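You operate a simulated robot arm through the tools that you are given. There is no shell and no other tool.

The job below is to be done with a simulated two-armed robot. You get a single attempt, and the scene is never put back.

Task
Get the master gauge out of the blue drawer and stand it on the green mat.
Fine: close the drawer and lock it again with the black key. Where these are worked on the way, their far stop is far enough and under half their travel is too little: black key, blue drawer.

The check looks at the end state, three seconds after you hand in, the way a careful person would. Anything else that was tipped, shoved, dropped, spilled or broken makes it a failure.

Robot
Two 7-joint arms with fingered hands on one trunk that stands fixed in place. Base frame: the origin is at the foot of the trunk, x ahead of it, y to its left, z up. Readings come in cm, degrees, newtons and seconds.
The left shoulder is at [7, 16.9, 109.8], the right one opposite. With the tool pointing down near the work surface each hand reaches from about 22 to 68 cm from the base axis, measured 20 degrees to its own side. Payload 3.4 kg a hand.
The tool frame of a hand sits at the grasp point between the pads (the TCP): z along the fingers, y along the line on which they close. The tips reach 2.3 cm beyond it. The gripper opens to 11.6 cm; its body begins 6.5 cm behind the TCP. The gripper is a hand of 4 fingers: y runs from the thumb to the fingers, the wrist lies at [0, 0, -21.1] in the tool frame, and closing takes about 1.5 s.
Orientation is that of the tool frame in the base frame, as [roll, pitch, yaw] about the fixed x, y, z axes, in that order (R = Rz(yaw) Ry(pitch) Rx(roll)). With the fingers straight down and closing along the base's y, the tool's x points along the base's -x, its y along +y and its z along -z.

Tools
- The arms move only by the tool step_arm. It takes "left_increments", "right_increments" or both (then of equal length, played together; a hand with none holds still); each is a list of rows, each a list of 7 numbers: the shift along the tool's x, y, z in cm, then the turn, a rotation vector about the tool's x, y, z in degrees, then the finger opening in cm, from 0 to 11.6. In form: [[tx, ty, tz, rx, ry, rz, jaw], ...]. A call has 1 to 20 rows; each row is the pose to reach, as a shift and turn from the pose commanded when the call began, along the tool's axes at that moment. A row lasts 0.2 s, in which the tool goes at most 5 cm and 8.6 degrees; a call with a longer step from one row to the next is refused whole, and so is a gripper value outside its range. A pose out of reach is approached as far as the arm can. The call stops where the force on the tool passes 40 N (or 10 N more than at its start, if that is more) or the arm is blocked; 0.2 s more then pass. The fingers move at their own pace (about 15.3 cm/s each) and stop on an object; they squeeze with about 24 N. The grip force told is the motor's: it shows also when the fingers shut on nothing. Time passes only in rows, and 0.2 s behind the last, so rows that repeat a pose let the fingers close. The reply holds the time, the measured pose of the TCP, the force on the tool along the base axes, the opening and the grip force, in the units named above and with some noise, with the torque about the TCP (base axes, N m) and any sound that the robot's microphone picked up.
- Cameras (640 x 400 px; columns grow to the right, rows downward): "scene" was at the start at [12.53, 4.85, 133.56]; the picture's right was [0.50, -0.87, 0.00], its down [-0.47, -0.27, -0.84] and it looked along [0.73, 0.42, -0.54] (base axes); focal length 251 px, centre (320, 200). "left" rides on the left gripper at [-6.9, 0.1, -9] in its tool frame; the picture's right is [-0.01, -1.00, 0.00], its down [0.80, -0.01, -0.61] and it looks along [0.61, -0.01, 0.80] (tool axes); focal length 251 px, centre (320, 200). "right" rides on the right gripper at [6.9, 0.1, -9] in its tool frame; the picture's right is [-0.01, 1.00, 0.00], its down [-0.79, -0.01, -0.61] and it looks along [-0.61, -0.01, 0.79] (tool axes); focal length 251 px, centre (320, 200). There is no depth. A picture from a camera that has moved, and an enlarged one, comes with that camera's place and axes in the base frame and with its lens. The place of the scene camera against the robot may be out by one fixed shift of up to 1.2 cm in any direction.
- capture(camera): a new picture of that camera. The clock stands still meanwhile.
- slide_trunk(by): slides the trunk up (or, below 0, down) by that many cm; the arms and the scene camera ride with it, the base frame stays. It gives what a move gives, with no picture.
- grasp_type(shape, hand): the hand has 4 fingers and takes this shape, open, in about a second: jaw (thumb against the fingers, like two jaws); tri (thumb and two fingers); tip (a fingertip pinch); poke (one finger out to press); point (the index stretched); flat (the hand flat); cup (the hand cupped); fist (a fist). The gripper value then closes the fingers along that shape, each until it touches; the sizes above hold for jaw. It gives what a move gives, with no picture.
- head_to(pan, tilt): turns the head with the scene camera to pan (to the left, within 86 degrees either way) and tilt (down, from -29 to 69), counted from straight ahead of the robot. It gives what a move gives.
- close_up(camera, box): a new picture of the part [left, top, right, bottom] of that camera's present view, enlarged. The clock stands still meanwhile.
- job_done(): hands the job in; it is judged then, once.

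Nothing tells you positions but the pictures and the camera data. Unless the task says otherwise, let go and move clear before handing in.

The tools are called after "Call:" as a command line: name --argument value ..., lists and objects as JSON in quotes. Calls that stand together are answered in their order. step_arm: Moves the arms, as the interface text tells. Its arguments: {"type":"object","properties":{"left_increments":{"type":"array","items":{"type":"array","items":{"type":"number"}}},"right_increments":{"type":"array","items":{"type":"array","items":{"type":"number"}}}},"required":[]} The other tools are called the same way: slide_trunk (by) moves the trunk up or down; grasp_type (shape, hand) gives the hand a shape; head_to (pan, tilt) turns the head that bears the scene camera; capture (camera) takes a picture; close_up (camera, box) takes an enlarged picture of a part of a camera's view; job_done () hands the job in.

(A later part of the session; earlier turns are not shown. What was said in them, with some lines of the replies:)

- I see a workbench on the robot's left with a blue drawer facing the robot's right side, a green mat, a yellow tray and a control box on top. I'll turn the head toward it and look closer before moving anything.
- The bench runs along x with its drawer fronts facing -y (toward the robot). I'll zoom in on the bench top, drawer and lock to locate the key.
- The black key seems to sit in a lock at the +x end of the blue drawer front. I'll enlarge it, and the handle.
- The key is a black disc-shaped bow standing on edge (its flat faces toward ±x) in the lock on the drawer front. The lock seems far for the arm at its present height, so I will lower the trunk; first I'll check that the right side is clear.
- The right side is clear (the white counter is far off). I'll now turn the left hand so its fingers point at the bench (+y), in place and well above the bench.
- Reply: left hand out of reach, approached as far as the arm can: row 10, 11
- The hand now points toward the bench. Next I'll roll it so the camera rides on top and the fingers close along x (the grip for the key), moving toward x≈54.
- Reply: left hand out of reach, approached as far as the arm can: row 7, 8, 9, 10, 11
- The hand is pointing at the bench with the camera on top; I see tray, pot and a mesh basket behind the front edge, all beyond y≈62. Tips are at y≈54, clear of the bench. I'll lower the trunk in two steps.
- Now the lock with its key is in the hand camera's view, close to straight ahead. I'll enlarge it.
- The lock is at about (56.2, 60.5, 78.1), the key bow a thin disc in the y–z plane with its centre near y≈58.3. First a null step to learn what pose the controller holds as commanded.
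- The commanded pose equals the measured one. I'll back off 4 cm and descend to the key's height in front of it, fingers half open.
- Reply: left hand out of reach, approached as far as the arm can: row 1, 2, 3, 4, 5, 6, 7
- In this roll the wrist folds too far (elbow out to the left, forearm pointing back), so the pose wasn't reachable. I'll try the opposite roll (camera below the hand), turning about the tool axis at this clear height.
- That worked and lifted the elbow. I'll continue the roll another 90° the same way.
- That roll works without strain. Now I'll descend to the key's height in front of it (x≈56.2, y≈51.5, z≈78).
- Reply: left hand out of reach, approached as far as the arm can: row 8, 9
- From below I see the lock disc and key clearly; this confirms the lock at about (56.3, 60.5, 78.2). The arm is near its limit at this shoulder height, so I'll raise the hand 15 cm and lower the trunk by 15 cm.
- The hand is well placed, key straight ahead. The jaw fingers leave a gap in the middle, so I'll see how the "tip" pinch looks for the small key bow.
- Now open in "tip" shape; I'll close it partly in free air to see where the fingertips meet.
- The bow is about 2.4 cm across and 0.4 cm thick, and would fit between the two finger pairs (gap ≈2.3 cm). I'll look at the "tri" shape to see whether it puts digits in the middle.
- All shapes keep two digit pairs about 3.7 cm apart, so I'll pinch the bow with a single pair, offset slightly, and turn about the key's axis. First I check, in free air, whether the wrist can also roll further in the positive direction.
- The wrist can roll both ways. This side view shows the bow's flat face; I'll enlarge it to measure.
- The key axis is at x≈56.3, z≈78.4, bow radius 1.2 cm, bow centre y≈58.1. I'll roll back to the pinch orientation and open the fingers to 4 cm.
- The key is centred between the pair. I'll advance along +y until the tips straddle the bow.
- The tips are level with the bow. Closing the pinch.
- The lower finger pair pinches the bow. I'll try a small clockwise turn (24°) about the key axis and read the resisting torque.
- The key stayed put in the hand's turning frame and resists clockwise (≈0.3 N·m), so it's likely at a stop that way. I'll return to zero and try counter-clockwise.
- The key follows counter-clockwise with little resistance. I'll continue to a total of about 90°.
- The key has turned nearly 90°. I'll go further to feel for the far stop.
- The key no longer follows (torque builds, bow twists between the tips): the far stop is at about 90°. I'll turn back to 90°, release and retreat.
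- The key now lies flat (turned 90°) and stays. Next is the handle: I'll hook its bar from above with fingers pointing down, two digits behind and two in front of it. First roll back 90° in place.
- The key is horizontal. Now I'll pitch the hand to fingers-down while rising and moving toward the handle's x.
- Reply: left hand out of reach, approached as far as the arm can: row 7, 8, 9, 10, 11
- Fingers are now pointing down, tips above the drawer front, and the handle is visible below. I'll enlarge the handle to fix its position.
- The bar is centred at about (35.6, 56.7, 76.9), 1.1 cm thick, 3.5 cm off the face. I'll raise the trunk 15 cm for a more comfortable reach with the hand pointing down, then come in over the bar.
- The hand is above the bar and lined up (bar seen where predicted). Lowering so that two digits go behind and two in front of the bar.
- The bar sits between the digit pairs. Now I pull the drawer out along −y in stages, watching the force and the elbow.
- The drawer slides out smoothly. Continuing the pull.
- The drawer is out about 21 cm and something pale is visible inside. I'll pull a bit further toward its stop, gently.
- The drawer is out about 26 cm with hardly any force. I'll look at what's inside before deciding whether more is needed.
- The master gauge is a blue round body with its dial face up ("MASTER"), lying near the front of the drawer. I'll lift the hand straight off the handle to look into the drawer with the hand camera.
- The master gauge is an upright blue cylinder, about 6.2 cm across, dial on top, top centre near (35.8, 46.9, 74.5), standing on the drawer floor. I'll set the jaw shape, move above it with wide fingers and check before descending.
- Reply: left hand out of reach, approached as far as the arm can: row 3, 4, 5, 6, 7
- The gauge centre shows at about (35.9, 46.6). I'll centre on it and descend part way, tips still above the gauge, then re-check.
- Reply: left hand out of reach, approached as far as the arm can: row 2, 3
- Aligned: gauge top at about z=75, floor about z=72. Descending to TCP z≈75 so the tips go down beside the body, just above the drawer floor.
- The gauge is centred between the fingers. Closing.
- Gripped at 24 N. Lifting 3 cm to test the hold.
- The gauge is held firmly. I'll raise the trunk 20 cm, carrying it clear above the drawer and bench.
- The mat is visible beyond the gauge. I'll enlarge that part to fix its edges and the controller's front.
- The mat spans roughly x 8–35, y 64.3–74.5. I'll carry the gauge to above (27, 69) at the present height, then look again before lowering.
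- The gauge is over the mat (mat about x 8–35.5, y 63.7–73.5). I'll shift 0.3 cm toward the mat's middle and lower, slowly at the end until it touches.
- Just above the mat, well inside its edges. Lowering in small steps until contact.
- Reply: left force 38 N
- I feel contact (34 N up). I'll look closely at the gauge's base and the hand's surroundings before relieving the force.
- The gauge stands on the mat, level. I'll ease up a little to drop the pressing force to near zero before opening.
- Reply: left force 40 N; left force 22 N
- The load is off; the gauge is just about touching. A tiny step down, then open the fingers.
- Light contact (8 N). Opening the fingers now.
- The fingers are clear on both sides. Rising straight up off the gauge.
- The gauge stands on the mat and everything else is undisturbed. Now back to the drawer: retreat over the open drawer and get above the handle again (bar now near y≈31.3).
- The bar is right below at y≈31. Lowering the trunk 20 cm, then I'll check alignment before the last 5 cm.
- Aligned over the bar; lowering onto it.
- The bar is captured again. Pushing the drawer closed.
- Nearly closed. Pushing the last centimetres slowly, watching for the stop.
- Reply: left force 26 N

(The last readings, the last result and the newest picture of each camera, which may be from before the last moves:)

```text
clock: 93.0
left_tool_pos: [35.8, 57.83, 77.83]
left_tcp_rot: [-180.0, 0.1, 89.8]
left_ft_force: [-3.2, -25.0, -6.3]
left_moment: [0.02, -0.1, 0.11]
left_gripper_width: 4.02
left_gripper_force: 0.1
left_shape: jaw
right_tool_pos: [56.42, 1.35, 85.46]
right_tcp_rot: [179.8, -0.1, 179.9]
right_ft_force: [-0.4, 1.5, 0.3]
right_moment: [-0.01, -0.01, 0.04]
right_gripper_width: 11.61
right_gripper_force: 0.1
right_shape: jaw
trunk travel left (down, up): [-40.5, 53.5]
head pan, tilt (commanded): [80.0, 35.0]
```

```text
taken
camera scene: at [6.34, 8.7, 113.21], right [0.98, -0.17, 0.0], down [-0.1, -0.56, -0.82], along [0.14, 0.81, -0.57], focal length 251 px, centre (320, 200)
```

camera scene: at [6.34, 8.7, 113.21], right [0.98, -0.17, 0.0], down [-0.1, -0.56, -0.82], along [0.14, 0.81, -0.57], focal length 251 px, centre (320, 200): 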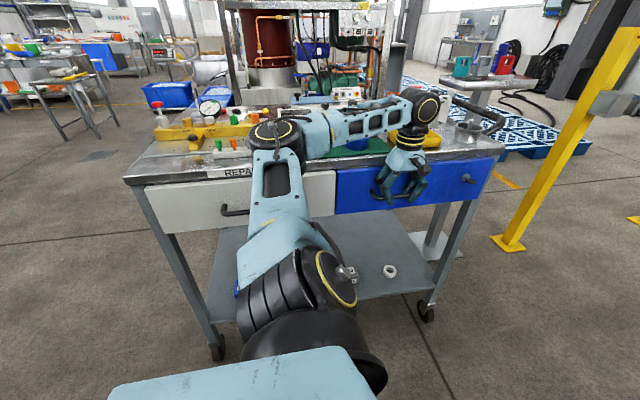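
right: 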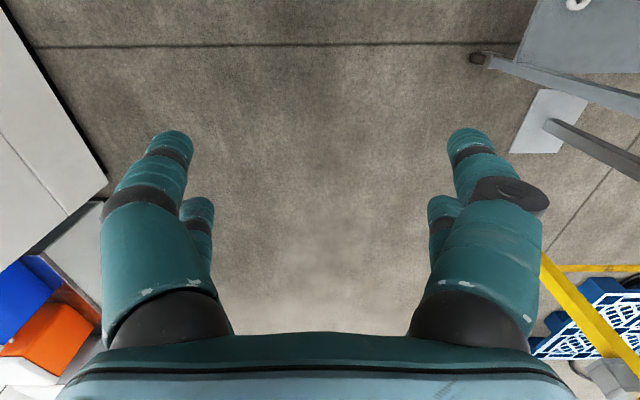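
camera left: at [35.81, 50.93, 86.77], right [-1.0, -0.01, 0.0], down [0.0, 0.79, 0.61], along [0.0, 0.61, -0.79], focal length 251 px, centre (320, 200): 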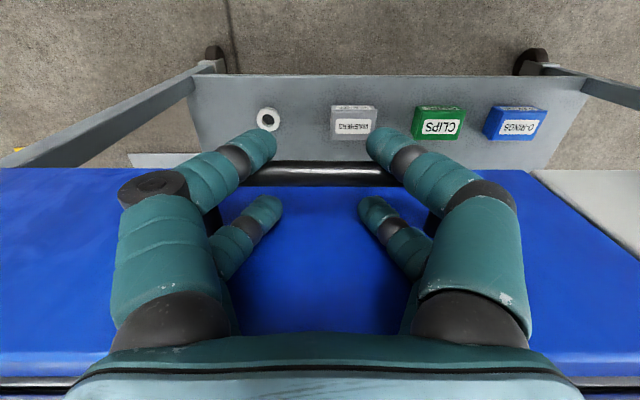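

Firm stop (25 N): the drawer is fully closed. I'll ease off, centre the fingers around the bar and lift out.

Call:
step_arm --left_increments '[[-0.6, 0, 0, 0, 0, 0, 4], [-1.1, 0, 0, 0, 0, 0, 4], [-1.1, 0, 0, 0, 0, 0, 4]]'

Call:
close_up --camera "left" --box '[200, 130, 440, 280]'

```text
clock: 93.8
left_tool_pos: [35.71, 57.25, 77.85]
left_tcp_rot: [-180.0, -0.1, 90.0]
left_ft_force: [0.4, 0.0, 0.8]
left_moment: [0.01, 0.02, 0.02]
left_gripper_width: 4.02
left_gripper_force: 0.0
left_shape: jaw
right_tool_pos: [56.33, 1.86, 85.56]
right_tcp_rot: [180.0, -0.1, -180.0]
right_ft_force: [0.3, -1.2, -0.3]
right_moment: [-0.03, -0.03, -0.01]
right_gripper_width: 11.58
right_gripper_force: 0.0
right_shape: jaw
trunk travel left (down, up): [-40.5, 53.5]
head pan, tilt (commanded): [80.0, 35.0]
```

```text
2.67 times, centred on (320, 205) of left
camera zoom: at [35.73, 50.25, 86.65], right [-1.0, -0.01, 0.0], down [-0.01, 0.79, 0.61], along [-0.01, 0.61, -0.79], focal length 670 px, centre (320, 187)
```

zoom: 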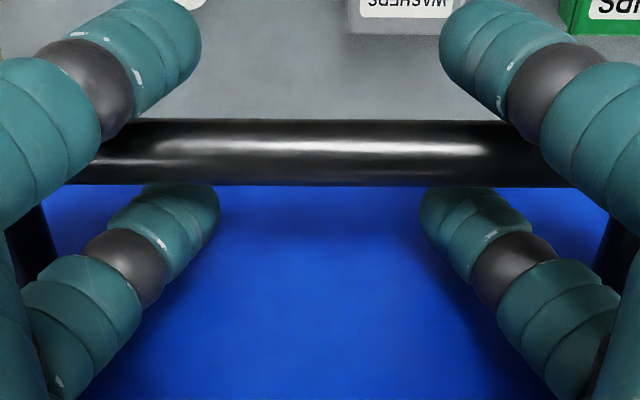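

Clear of the bar on both sides. Shift 0.3 and lift straight up.

Call:
step_arm --left_increments '[[-0.3, 0, 0, 0, 0, 0, 4], [-0.3, 0, -1.5, 0, 0, 0, 4], [-0.3, 0, -3, 0, 0, 0, 4], [-0.3, 0, -5, 0, 0, 0, 4], [-0.5, 0, -7, 0, 0, 0, 4], [-2, 0, -9, 0, 0, 0, 4], [-4, 1, -11, 0, 0, 0, 4], [-6, 3, -13, 0, 0, 0, 4], [-8, 5, -15, 0, 0, 0, 4]]'

Call:
capture --camera "left"

Call:
capture --camera "scene"

```text
clock: 95.8
left_tool_pos: [40.66, 48.9, 92.79]
left_tcp_rot: [-179.9, -0.1, 90.0]
left_ft_force: [-0.3, -0.2, -0.5]
left_moment: [0.0, 0.02, -0.01]
left_gripper_width: 3.99
left_gripper_force: 0.0
left_shape: jaw
right_tool_pos: [56.45, 1.58, 85.6]
right_tcp_rot: [180.0, 0.0, -179.9]
right_ft_force: [-0.4, 0.0, -0.2]
right_moment: [-0.01, 0.0, 0.01]
right_gripper_width: 11.6
right_gripper_force: 0.0
right_shape: jaw
trunk travel left (down, up): [-40.5, 53.5]
head pan, tilt (commanded): [80.0, 35.0]
```

```text
taken
camera left: at [40.8, 42.05, 101.66], right [-1.0, -0.01, 0.0], down [-0.01, 0.79, 0.61], along [-0.01, 0.61, -0.79], focal length 251 px, centre (320, 200)
```

left: 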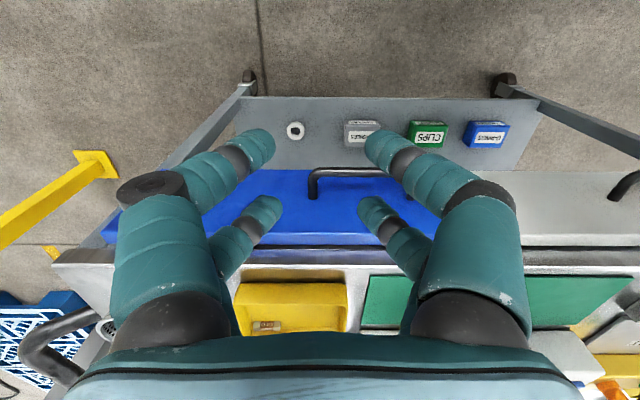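

```text
taken
camera scene: at [6.38, 8.97, 113.2], right [0.98, -0.17, 0.0], down [-0.1, -0.56, -0.82], along [0.14, 0.81, -0.57], focal length 251 px, centre (320, 200)
```

scene: 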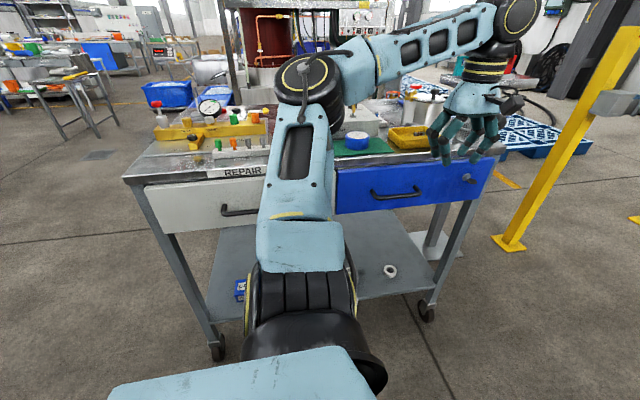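

The drawer is closed and the gauge stands on the mat. Next I return to the key: pitch the hand back to pointing +y while moving to x≈56, at a safe height in front of the bench.

Call:
step_arm --left_increments '[[0, 1.4, -0.2, 0, 8.2, 0, 4], [0, 2.8, -0.4, 0, 16.4, 0, 4], [0, 4.2, -0.6, 0, 24.6, 0, 4], [0, 5.6, -0.8, 0, 32.8, 0, 4], [0.2, 7, -1, 0, 41, 0, 4], [0.4, 8.4, -1.2, 0, 49.2, 0, 4], [0.6, 9.8, -1.4, 0, 57.4, 0, 4], [0.8, 11.2, -1.6, 0, 65.6, 0, 4], [1, 12.6, -1.8, 0, 73.8, 0, 4], [1.3, 14, -2, 0, 82, 0, 4], [1.6, 15.4, -2.2, 0, 90, 0, 4]]'

Call:
capture --camera "scene"

```text
clock: 98.2
left_tool_pos: [56.24, 50.78, 94.87]
left_tcp_rot: [-10.0, -89.9, -80.1]
left_ft_force: [0.1, -0.3, 0.0]
left_moment: [0.03, -0.02, 0.01]
left_gripper_width: 3.99
left_gripper_force: 0.0
left_shape: jaw
right_tool_pos: [56.37, 1.79, 85.64]
right_tcp_rot: [179.9, 0.0, 179.9]
right_ft_force: [0.3, 0.1, 0.8]
right_moment: [0.03, 0.0, -0.01]
right_gripper_width: 11.59
right_gripper_force: 0.2
right_shape: jaw
trunk travel left (down, up): [-40.5, 53.5]
head pan, tilt (commanded): [80.0, 35.0]
```

```text
taken
camera scene: at [6.41, 9.08, 113.19], right [0.98, -0.17, 0.0], down [-0.1, -0.57, -0.82], along [0.14, 0.81, -0.57], focal length 251 px, centre (320, 200)
```

scene: 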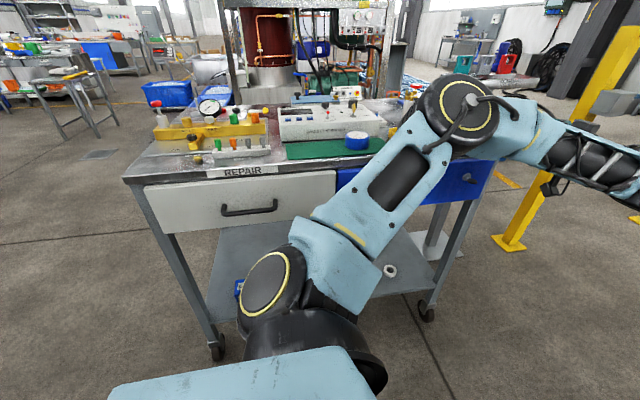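

Good posture. Lower the trunk 15 cm and roll the hand so the fingers close vertically on the flat-lying bow.

Call:
slide_trunk --by -15

Call:
step_arm --left_increments '[[0, 0, 0.1, 0, 0, -8.4, 4], [0, -0.2, 0.2, 0, 0, -16.8, 4], [-0.2, -0.4, 0.3, 0, 0, -25.2, 4], [-0.4, -0.6, 0.3, 0, 0, -33.6, 4], [-0.6, -0.8, 0.3, 0, 0, -42, 4], [-0.8, -0.9, 0.3, 0, 0, -50.4, 4], [-1, -1, 0.3, 0, 0, -58.8, 4], [-1.2, -1.1, 0.3, 0, 0, -67.2, 4], [-1.4, -1.2, 0.3, 0, 0, -75.6, 4], [-1.4, -1.3, 0.3, 0, 0, -84, 4], [-1.4, -1.3, 0.3, 0, 0, -90, 4]]'

Call:
capture --camera "left"

Call:
close_up --camera "left" --box '[256, 60, 384, 140]'

```text
clock: 100.0
left_tool_pos: [56.12, 50.78, 79.9]
left_tcp_rot: [-32.5, -90.0, -57.4]
left_ft_force: [0.1, -0.7, 0.2]
left_moment: [-0.03, -0.01, 0.05]
left_gripper_width: 3.99
left_gripper_force: 0.1
left_shape: jaw
right_tool_pos: [56.34, 1.65, 70.67]
right_tcp_rot: [-180.0, 0.1, 179.9]
right_ft_force: [-0.6, 0.2, -0.2]
right_moment: [0.0, -0.02, 0.01]
right_gripper_width: 11.6
right_gripper_force: 0.0
right_shape: jaw
trunk travel left (down, up): [-25.5, 68.5]
head pan, tilt (commanded): [80.0, 35.0]
```

```text
clock: 102.4
left_tool_pos: [54.81, 51.03, 78.42]
left_tcp_rot: [90.0, 0.0, -180.0]
left_ft_force: [0.6, 0.6, 0.5]
left_moment: [0.01, 0.0, -0.03]
left_gripper_width: 3.99
left_gripper_force: 0.1
left_shape: jaw
right_tool_pos: [56.4, 1.77, 70.63]
right_tcp_rot: [-180.0, 0.1, 179.9]
right_ft_force: [0.3, -0.5, -0.2]
right_moment: [0.0, -0.02, -0.01]
right_gripper_width: 11.59
right_gripper_force: 0.1
right_shape: jaw
trunk travel left (down, up): [-25.5, 68.5]
head pan, tilt (commanded): [80.0, 35.0]
```

```text
taken
camera left: at [61.61, 42.02, 78.47], right [0.01, 0.0, -1.0], down [-0.8, -0.61, -0.01], along [-0.61, 0.8, -0.01], focal length 251 px, centre (320, 200)
```

left: 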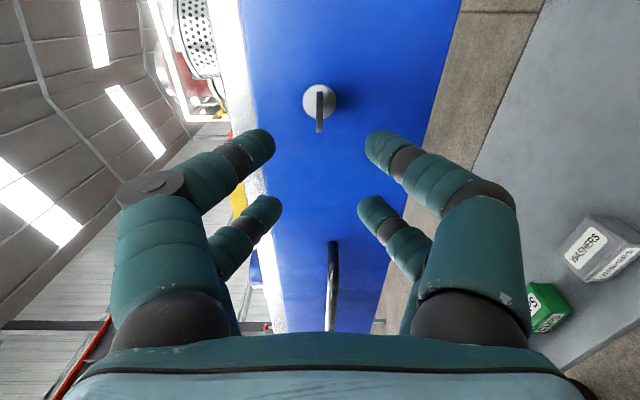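

```text
5.00 times, centred on (320, 100) of left
camera zoom: at [61.61, 42.02, 78.47], right [0.01, 0.0, -1.0], down [-0.8, -0.61, -0.01], along [-0.61, 0.8, -0.01], focal length 1257 px, centre (320, 700)
```

zoom: 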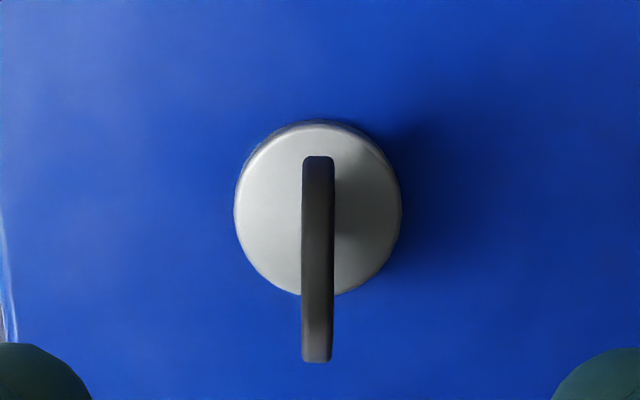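

The key is still flat and centred between the fingers. Switching to the tip pinch, then advancing to the bow.

Call:
grasp_type --shape "tip" --hand "left"

Call:
step_arm --left_increments '[[-0.1, 0, 1, 0, 0, 0, 4], [-0.1, 0, 2, 0, 0, 0, 4], [-0.1, 0, 3, 0, 0, 0, 4], [-0.1, 0, 4, 0, 0, 0, 4], [-0.1, 0, 5, 0, 0, 0, 4], [-0.1, 0, 5.8, 0, 0, 0, 4]]'

Call:
capture --camera "left"

```text
clock: 103.3
left_tool_pos: [54.73, 51.08, 78.56]
left_tcp_rot: [90.0, -0.1, -179.9]
left_ft_force: [-0.9, 0.1, -0.2]
left_moment: [0.01, 0.01, 0.01]
left_gripper_width: 11.59
left_gripper_force: 0.0
left_shape: tip
right_tool_pos: [56.32, 1.78, 70.74]
right_tcp_rot: [-180.0, -0.1, -180.0]
right_ft_force: [-0.5, -0.1, 0.8]
right_moment: [0.0, 0.03, 0.03]
right_gripper_width: 11.57
right_gripper_force: 0.1
right_shape: jaw
trunk travel left (down, up): [-25.5, 68.5]
head pan, tilt (commanded): [80.0, 35.0]
```

```text
clock: 104.7
left_tool_pos: [54.94, 56.95, 78.48]
left_tcp_rot: [90.0, 0.0, 180.0]
left_ft_force: [0.1, -0.4, -0.7]
left_moment: [0.0, 0.01, -0.04]
left_gripper_width: 4.05
left_gripper_force: 0.1
left_shape: tip
right_tool_pos: [56.47, 1.8, 70.57]
right_tcp_rot: [-180.0, 0.0, -180.0]
right_ft_force: [0.9, -0.4, -0.1]
right_moment: [-0.01, 0.01, -0.03]
right_gripper_width: 11.57
right_gripper_force: 0.0
right_shape: jaw
trunk travel left (down, up): [-25.5, 68.5]
head pan, tilt (commanded): [80.0, 35.0]
```

```text
taken
camera left: at [61.72, 47.83, 78.5], right [0.01, 0.0, -1.0], down [-0.8, -0.61, -0.01], along [-0.61, 0.8, 0.0], focal length 251 px, centre (320, 200)
```

left: 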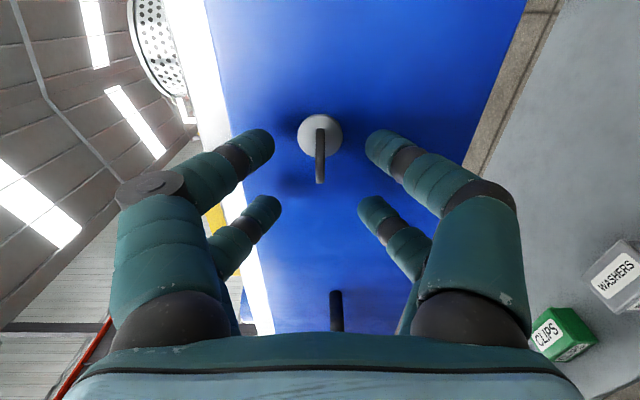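

Same relative placement as before. Closing the pinch.

Call:
step_arm --left_increments '[[0, 0, 0, 0, 0, 0, 2], [0, 0, 0, 0, 0, 0, 0], [0, 0, 0, 0, 0, 0, 0], [0, 0, 0, 0, 0, 0, 0], [0, 0, 0, 0, 0, 0, 0], [0, 0, 0, 0, 0, 0, 0]]'

Call:
close_up --camera "left" --box '[240, 80, 400, 180]'

```text
clock: 106.1
left_tool_pos: [54.85, 56.9, 78.34]
left_tcp_rot: [90.1, 0.1, 180.0]
left_ft_force: [-0.2, 2.1, 0.6]
left_moment: [0.01, -0.02, 0.02]
left_gripper_width: 0.0
left_gripper_force: 24.0
left_shape: tip
right_tool_pos: [56.39, 1.76, 70.6]
right_tcp_rot: [180.0, 0.0, -180.0]
right_ft_force: [0.2, 0.3, 0.2]
right_moment: [0.02, -0.02, 0.02]
right_gripper_width: 11.61
right_gripper_force: 0.0
right_shape: jaw
trunk travel left (down, up): [-25.5, 68.5]
head pan, tilt (commanded): [80.0, 35.0]
```

```text
4.00 times, centred on (320, 130) of left
camera zoom: at [61.72, 47.83, 78.47], right [0.01, 0.0, -1.0], down [-0.8, -0.61, -0.01], along [-0.61, 0.8, -0.01], focal length 1006 px, centre (320, 480)
```

zoom: 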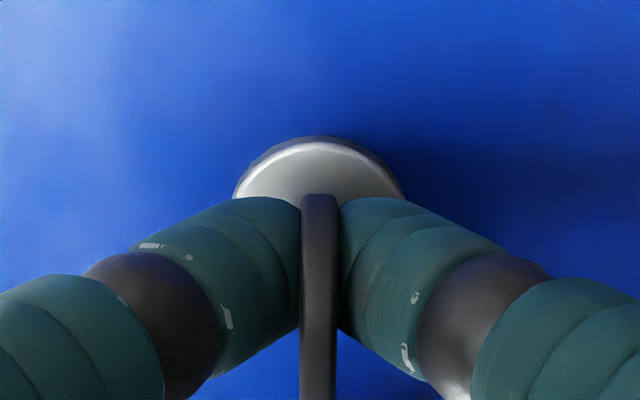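

Gripped. Turning clockwise back through 90° about the key axis.

Call:
step_arm --left_increments '[[-0.014, 0.198, 0, 0, 0, 8, 0], [-0.055, 0.391, 0, 0, 0, 16, 0], [-0.123, 0.578, 0, 0, 0, 24, 0], [-0.216, 0.752, 0, 0, 0, 32, 0], [-0.332, 0.913, 0, 0, 0, 40, 0], [-0.47, 1.055, 0, 0, 0, 48, 0], [-0.626, 1.177, 0, 0, 0, 56, 0], [-0.798, 1.276, 0, 0, 0, 64, 0], [-0.981, 1.35, 0, 0, 0, 72, 0], [-1.173, 1.398, 0, 0, 0, 80, 0], [-1.37, 1.419, 0, 0, 0, 88, 0]]'

Call:
close_up --camera "left" --box '[240, 80, 400, 180]'

```text
clock: 108.5
left_tool_pos: [56.34, 56.8, 79.94]
left_tcp_rot: [89.5, -88.2, -179.6]
left_ft_force: [1.7, 0.7, 1.9]
left_moment: [0.07, -0.06, -0.04]
left_gripper_width: 0.0
left_gripper_force: 24.2
left_shape: tip
right_tool_pos: [56.37, 1.54, 70.52]
right_tcp_rot: [180.0, 0.0, 180.0]
right_ft_force: [0.2, -0.2, 0.1]
right_moment: [-0.04, -0.02, 0.02]
right_gripper_width: 11.57
right_gripper_force: 0.0
right_shape: jaw
trunk travel left (down, up): [-25.5, 68.5]
head pan, tilt (commanded): [80.0, 35.0]
```

```text
4.00 times, centred on (320, 130) of left
camera zoom: at [56.51, 47.78, 73.03], right [-1.0, 0.0, -0.04], down [-0.03, -0.61, 0.79], along [-0.02, 0.79, 0.61], focal length 1006 px, centre (320, 480)
```

zoom: 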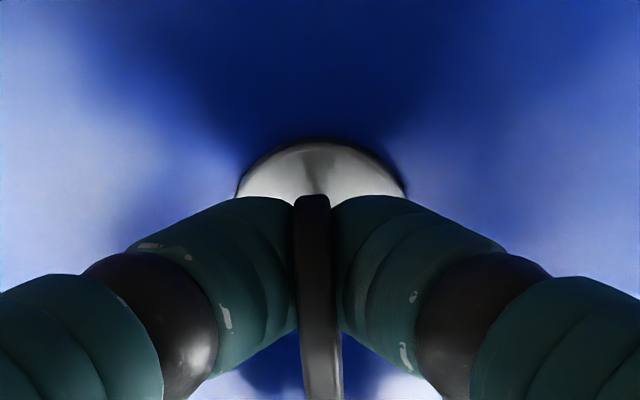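

Almost back. I'll overdrive about 18° to seat it against the locked stop, as it lagged slightly, then return, and look.

Call:
step_arm --left_increments '[[-0.014, 0.198, 0, 0, 0, 8, 0], [-0.055, 0.391, 0, 0, 0, 16, 0], [-0.07, 0.439, 0, 0, 0, 18, 0], [-0.07, 0.439, 0, 0, 0, 18, 0]]'

Call:
close_up --camera "left" --box '[240, 80, 400, 180]'

```text
clock: 109.5
left_tool_pos: [56.83, 56.85, 79.91]
left_tcp_rot: [-89.7, -73.8, -0.3]
left_ft_force: [5.5, 1.9, 4.7]
left_moment: [0.09, -0.19, -0.13]
left_gripper_width: 0.0
left_gripper_force: 24.1
left_shape: tip
right_tool_pos: [56.38, 1.61, 70.53]
right_tcp_rot: [-180.0, 0.0, 180.0]
right_ft_force: [-0.2, -0.4, 0.4]
right_moment: [0.02, 0.01, -0.01]
right_gripper_width: 11.58
right_gripper_force: 0.1
right_shape: jaw
trunk travel left (down, up): [-25.5, 68.5]
head pan, tilt (commanded): [80.0, 35.0]
```

```text
4.00 times, centred on (320, 130) of left
camera zoom: at [54.9, 47.76, 73.21], right [-0.96, 0.0, 0.27], down [0.21, -0.61, 0.77], along [0.16, 0.79, 0.59], focal length 1006 px, centre (320, 480)
```

zoom: 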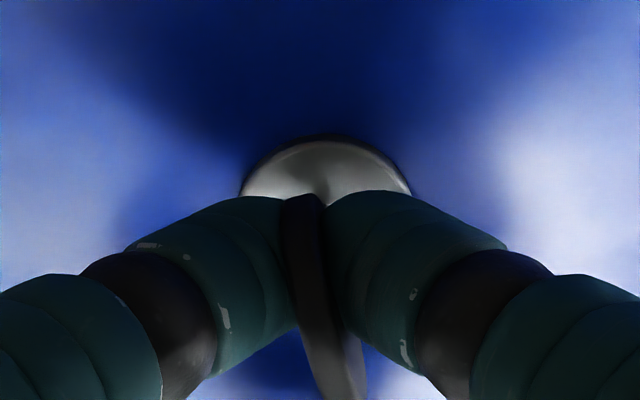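

At the locked stop (torque builds, bow twisting in the tips). I'll untwist 15°, release and back away.

Call:
step_arm --left_increments '[[-0.014, -0.198, 0, 0, 0, -8, 0], [-0.048, -0.368, 0, 0, 0, -15, 0], [-0.048, -0.368, 0, 0, 0, -15, 2], [-0.048, -0.368, 0, 0, 0, -15, 4], [-0.048, -0.368, 0, 0, 0, -15, 4], [-0.048, -0.368, 0, 0, 0, -15, 4], [-0.048, -0.368, -1, 0, 0, -15, 4], [-0.048, -0.368, -2, 0, 0, -15, 4], [-0.048, -0.368, -3, 0, 0, -15, 4], [-0.048, -0.368, -4, 0, 0, -15, 4], [-0.048, -0.368, -5, 0, 0, -15, 4]]'

Call:
capture --camera "left"

Call:
close_up --camera "left" --box '[256, 70, 384, 150]'

```text
clock: 111.9
left_tool_pos: [56.27, 51.83, 79.9]
left_tcp_rot: [-89.4, -89.0, -0.7]
left_ft_force: [0.1, 0.8, 0.4]
left_moment: [0.01, 0.02, 0.0]
left_gripper_width: 3.97
left_gripper_force: 0.1
left_shape: tip
right_tool_pos: [56.4, 1.67, 70.54]
right_tcp_rot: [-179.9, 0.0, 180.0]
right_ft_force: [-1.1, 0.6, -0.1]
right_moment: [0.02, 0.01, 0.0]
right_gripper_width: 11.6
right_gripper_force: 0.1
right_shape: jaw
trunk travel left (down, up): [-25.5, 68.5]
head pan, tilt (commanded): [80.0, 35.0]
```

```text
taken
camera left: at [56.21, 42.76, 72.95], right [-1.0, 0.0, 0.01], down [0.01, -0.61, 0.79], along [0.01, 0.79, 0.61], focal length 251 px, centre (320, 200)
```

left: 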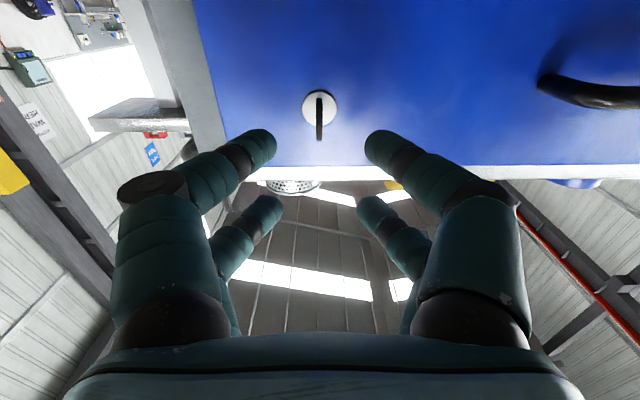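

```text
5.00 times, centred on (320, 110) of left
camera zoom: at [56.21, 42.76, 72.95], right [-1.0, 0.0, 0.01], down [0.01, -0.61, 0.79], along [0.01, 0.79, 0.61], focal length 1257 px, centre (320, 650)
```

zoom: 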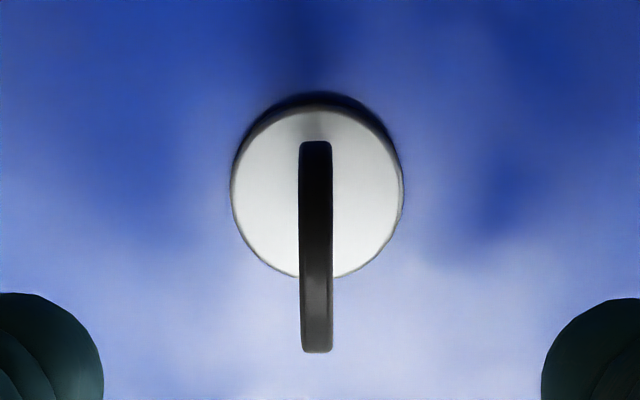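

The key is upright again, exactly as at the start — drawer locked. Now I'll move the arm clear: raise the trunk and look over the whole bench.

Call:
slide_trunk --by 15

Call:
step_arm --left_increments '[[0.5, -1.2, -0.5, 0, -8.2, 0, 4], [1, -2.4, -1, 0, -16.4, 0, 4], [1.5, -3.6, -1.5, 0, -24.6, 0, 4], [2, -4.8, -2, 0, -32.8, 0, 4], [2.5, -6, -2.5, 0, -41, 0, 4], [3, -7.2, -3, 0, -49.2, 0, 4], [3.5, -8.4, -3.5, 0, -57.4, 0, 4], [4, -9.6, -4, 0, -65.6, 0, 4], [4.5, -10.8, -4.5, 0, -73.8, 0, 4], [5, -12, -5, 0, -82, 0, 4], [5, -13, -6, 0, -90, 0, 4]]'

Call:
capture --camera "scene"

Call:
capture --camera "left"

```text
clock: 113.6
left_tool_pos: [56.24, 51.87, 94.85]
left_tcp_rot: [-89.0, -89.0, -1.1]
left_ft_force: [-1.2, 0.1, 0.5]
left_moment: [-0.02, -0.01, -0.03]
left_gripper_width: 3.99
left_gripper_force: 0.1
left_shape: tip
right_tool_pos: [56.45, 1.73, 85.72]
right_tcp_rot: [180.0, -0.1, 180.0]
right_ft_force: [0.9, 0.3, 0.3]
right_moment: [0.05, -0.03, 0.01]
right_gripper_width: 11.58
right_gripper_force: 0.1
right_shape: jaw
trunk travel left (down, up): [-40.5, 53.5]
head pan, tilt (commanded): [80.0, 35.0]
```

```text
clock: 116.0
left_tool_pos: [43.45, 45.86, 100.06]
left_tcp_rot: [-179.0, 0.1, 90.1]
left_ft_force: [-0.3, -0.2, 0.1]
left_moment: [0.04, 0.0, 0.01]
left_gripper_width: 3.97
left_gripper_force: 0.1
left_shape: tip
right_tool_pos: [56.3, 1.67, 85.67]
right_tcp_rot: [179.9, 0.1, 180.0]
right_ft_force: [-1.1, 0.1, 0.8]
right_moment: [0.01, -0.02, -0.01]
right_gripper_width: 11.63
right_gripper_force: 0.0
right_shape: jaw
trunk travel left (down, up): [-40.5, 53.5]
head pan, tilt (commanded): [80.0, 35.0]
```

```text
taken
camera scene: at [6.3, 9.08, 113.2], right [0.98, -0.17, 0.0], down [-0.1, -0.57, -0.82], along [0.14, 0.81, -0.57], focal length 251 px, centre (320, 200)
```

scene: 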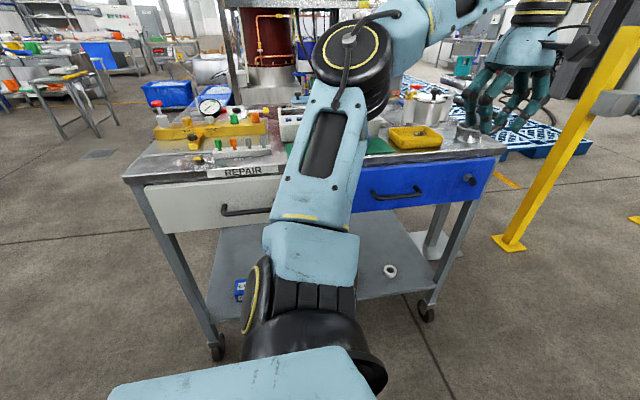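

```text
taken
camera left: at [43.58, 38.95, 109.05], right [-1.0, -0.01, 0.02], down [0.0, 0.8, 0.61], along [-0.02, 0.61, -0.8], focal length 251 px, centre (320, 200)
```

left: 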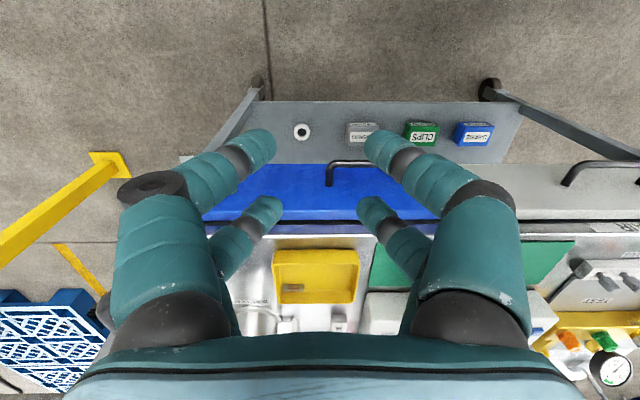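

The arm is coming clear. I'll raise the trunk to its original height and make a last check of gauge, drawer and key.

Call:
slide_trunk --by 20

Call:
head_to --pan 65 --tilt 45

Call:
capture --camera "scene"

Call:
capture --camera "left"

```text
clock: 118.2
left_tool_pos: [43.46, 45.78, 119.99]
left_tcp_rot: [-179.0, 0.0, 90.0]
left_ft_force: [-0.5, -0.3, 0.0]
left_moment: [-0.02, -0.02, -0.02]
left_gripper_width: 4.0
left_gripper_force: 0.0
left_shape: tip
right_tool_pos: [56.35, 1.54, 105.59]
right_tcp_rot: [179.9, 0.0, 179.9]
right_ft_force: [-0.5, -0.4, 0.1]
right_moment: [0.04, 0.0, 0.04]
right_gripper_width: 11.6
right_gripper_force: 0.1
right_shape: jaw
trunk travel left (down, up): [-60.5, 33.5]
head pan, tilt (commanded): [80.0, 35.0]
```

```text
clock: 119.0
left_tool_pos: [43.36, 45.88, 120.1]
left_tcp_rot: [-178.9, 0.0, 90.0]
left_ft_force: [-0.7, -0.3, -0.4]
left_moment: [0.01, -0.02, 0.02]
left_gripper_width: 3.95
left_gripper_force: 0.1
left_shape: tip
right_tool_pos: [56.43, 1.63, 105.66]
right_tcp_rot: [-180.0, 0.1, 180.0]
right_ft_force: [-0.6, 0.0, 0.3]
right_moment: [-0.01, 0.0, 0.04]
right_gripper_width: 11.58
right_gripper_force: 0.0
right_shape: jaw
trunk travel left (down, up): [-60.5, 33.5]
head pan, tilt (commanded): [65.0, 45.0]
```

```text
taken
camera scene: at [8.23, 7.76, 131.72], right [0.91, -0.42, 0.0], down [-0.3, -0.64, -0.71], along [0.3, 0.64, -0.71], focal length 251 px, centre (320, 200)
```

scene: 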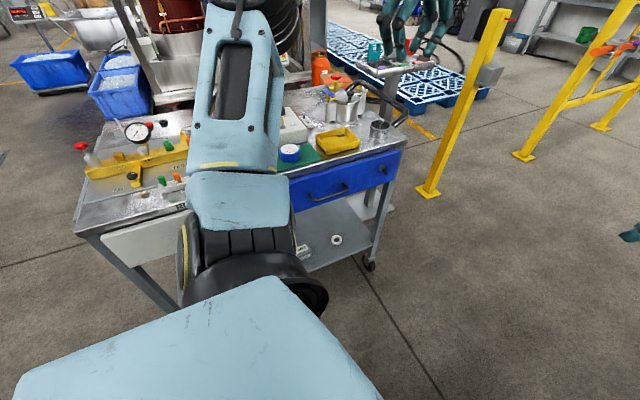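

```text
taken
camera left: at [43.63, 38.92, 129.02], right [-1.0, -0.01, 0.02], down [0.0, 0.79, 0.61], along [-0.02, 0.61, -0.79], focal length 251 px, centre (320, 200)
```

left: 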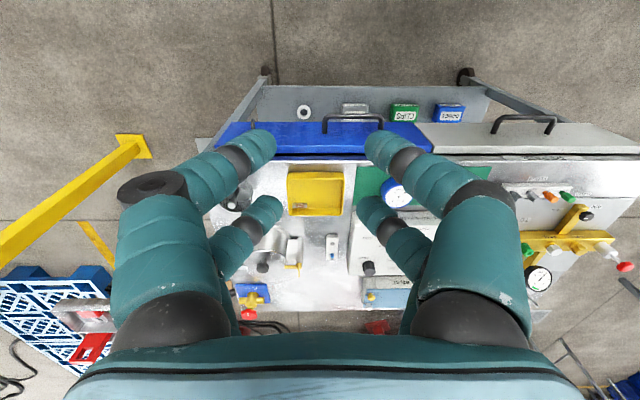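

Call:
close_up --camera "scene" --box '[260, 80, 420, 205]'

Call:
close_up --camera "scene" --box '[360, 145, 408, 180]'

Call:
close_up --camera "scene" --box '[60, 100, 220, 200]'

```text
3.20 times, centred on (340, 142) of scene
camera zoom: at [8.23, 7.76, 131.72], right [0.91, -0.42, 0.0], down [-0.3, -0.64, -0.71], along [0.3, 0.64, -0.71], focal length 804 px, centre (256, 384)
```

zoom: 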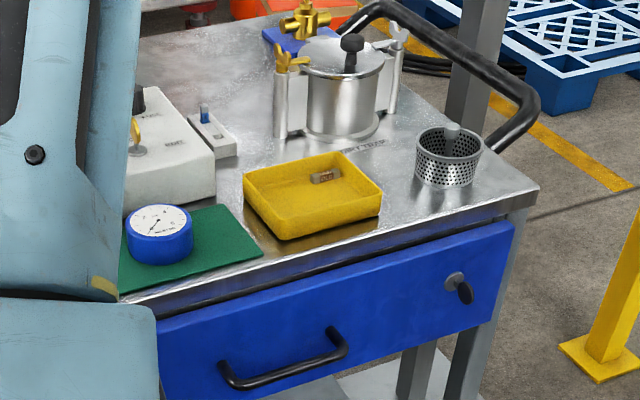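

```text
11.43 times, centred on (384, 162) of scene
camera zoom: at [8.23, 7.76, 131.72], right [0.91, -0.42, 0.0], down [-0.3, -0.64, -0.71], along [0.3, 0.64, -0.71], focal length 2873 px, centre (-411, 629)
```

zoom: 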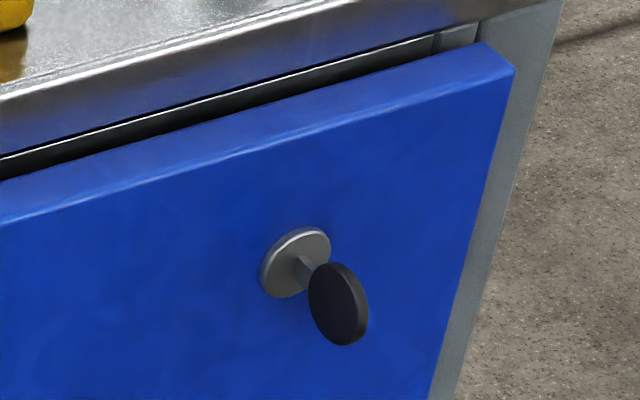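

```text
4.00 times, centred on (140, 150) of scene
camera zoom: at [8.23, 7.76, 131.72], right [0.91, -0.42, 0.0], down [-0.3, -0.64, -0.71], along [0.3, 0.64, -0.71], focal length 1006 px, centre (1040, 400)
```

zoom: 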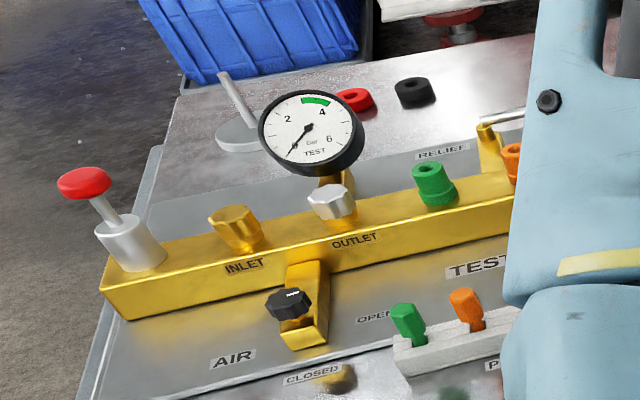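

The master gauge stands upright on the green mat. The drawer is fully closed and the black key is back in its upright locked position, matching the first picture. Everything else looks undisturbed and both hands are clear, so I'm handing in.

Call:
job_done

```text
The job is handed in.
```

The master gauge is standing upright on the green mat, dial up. The blue drawer is closed and locked again with the black key. I handed the job in, but the check gave no verdict back.

- **Drawer:** I pulled it out about 26 cm to reach the gauge without feeling its far stop. I then pushed it back to a firm stop, and in the final picture it sits exactly where it started.
- **Key:** it turned about 90° counter-clockwise to its far stop to unlock, and I turned it back against the locked stop. It looks the same as in the first picture. I did not tug the drawer afterwards to test the lock.
- **Surroundings:** nothing else in the final pictures looks moved. I let go of everything and both hands are clear. Lowering the gauge pressed the mat with about 34 N at one point, and I eased that off before releasing it.
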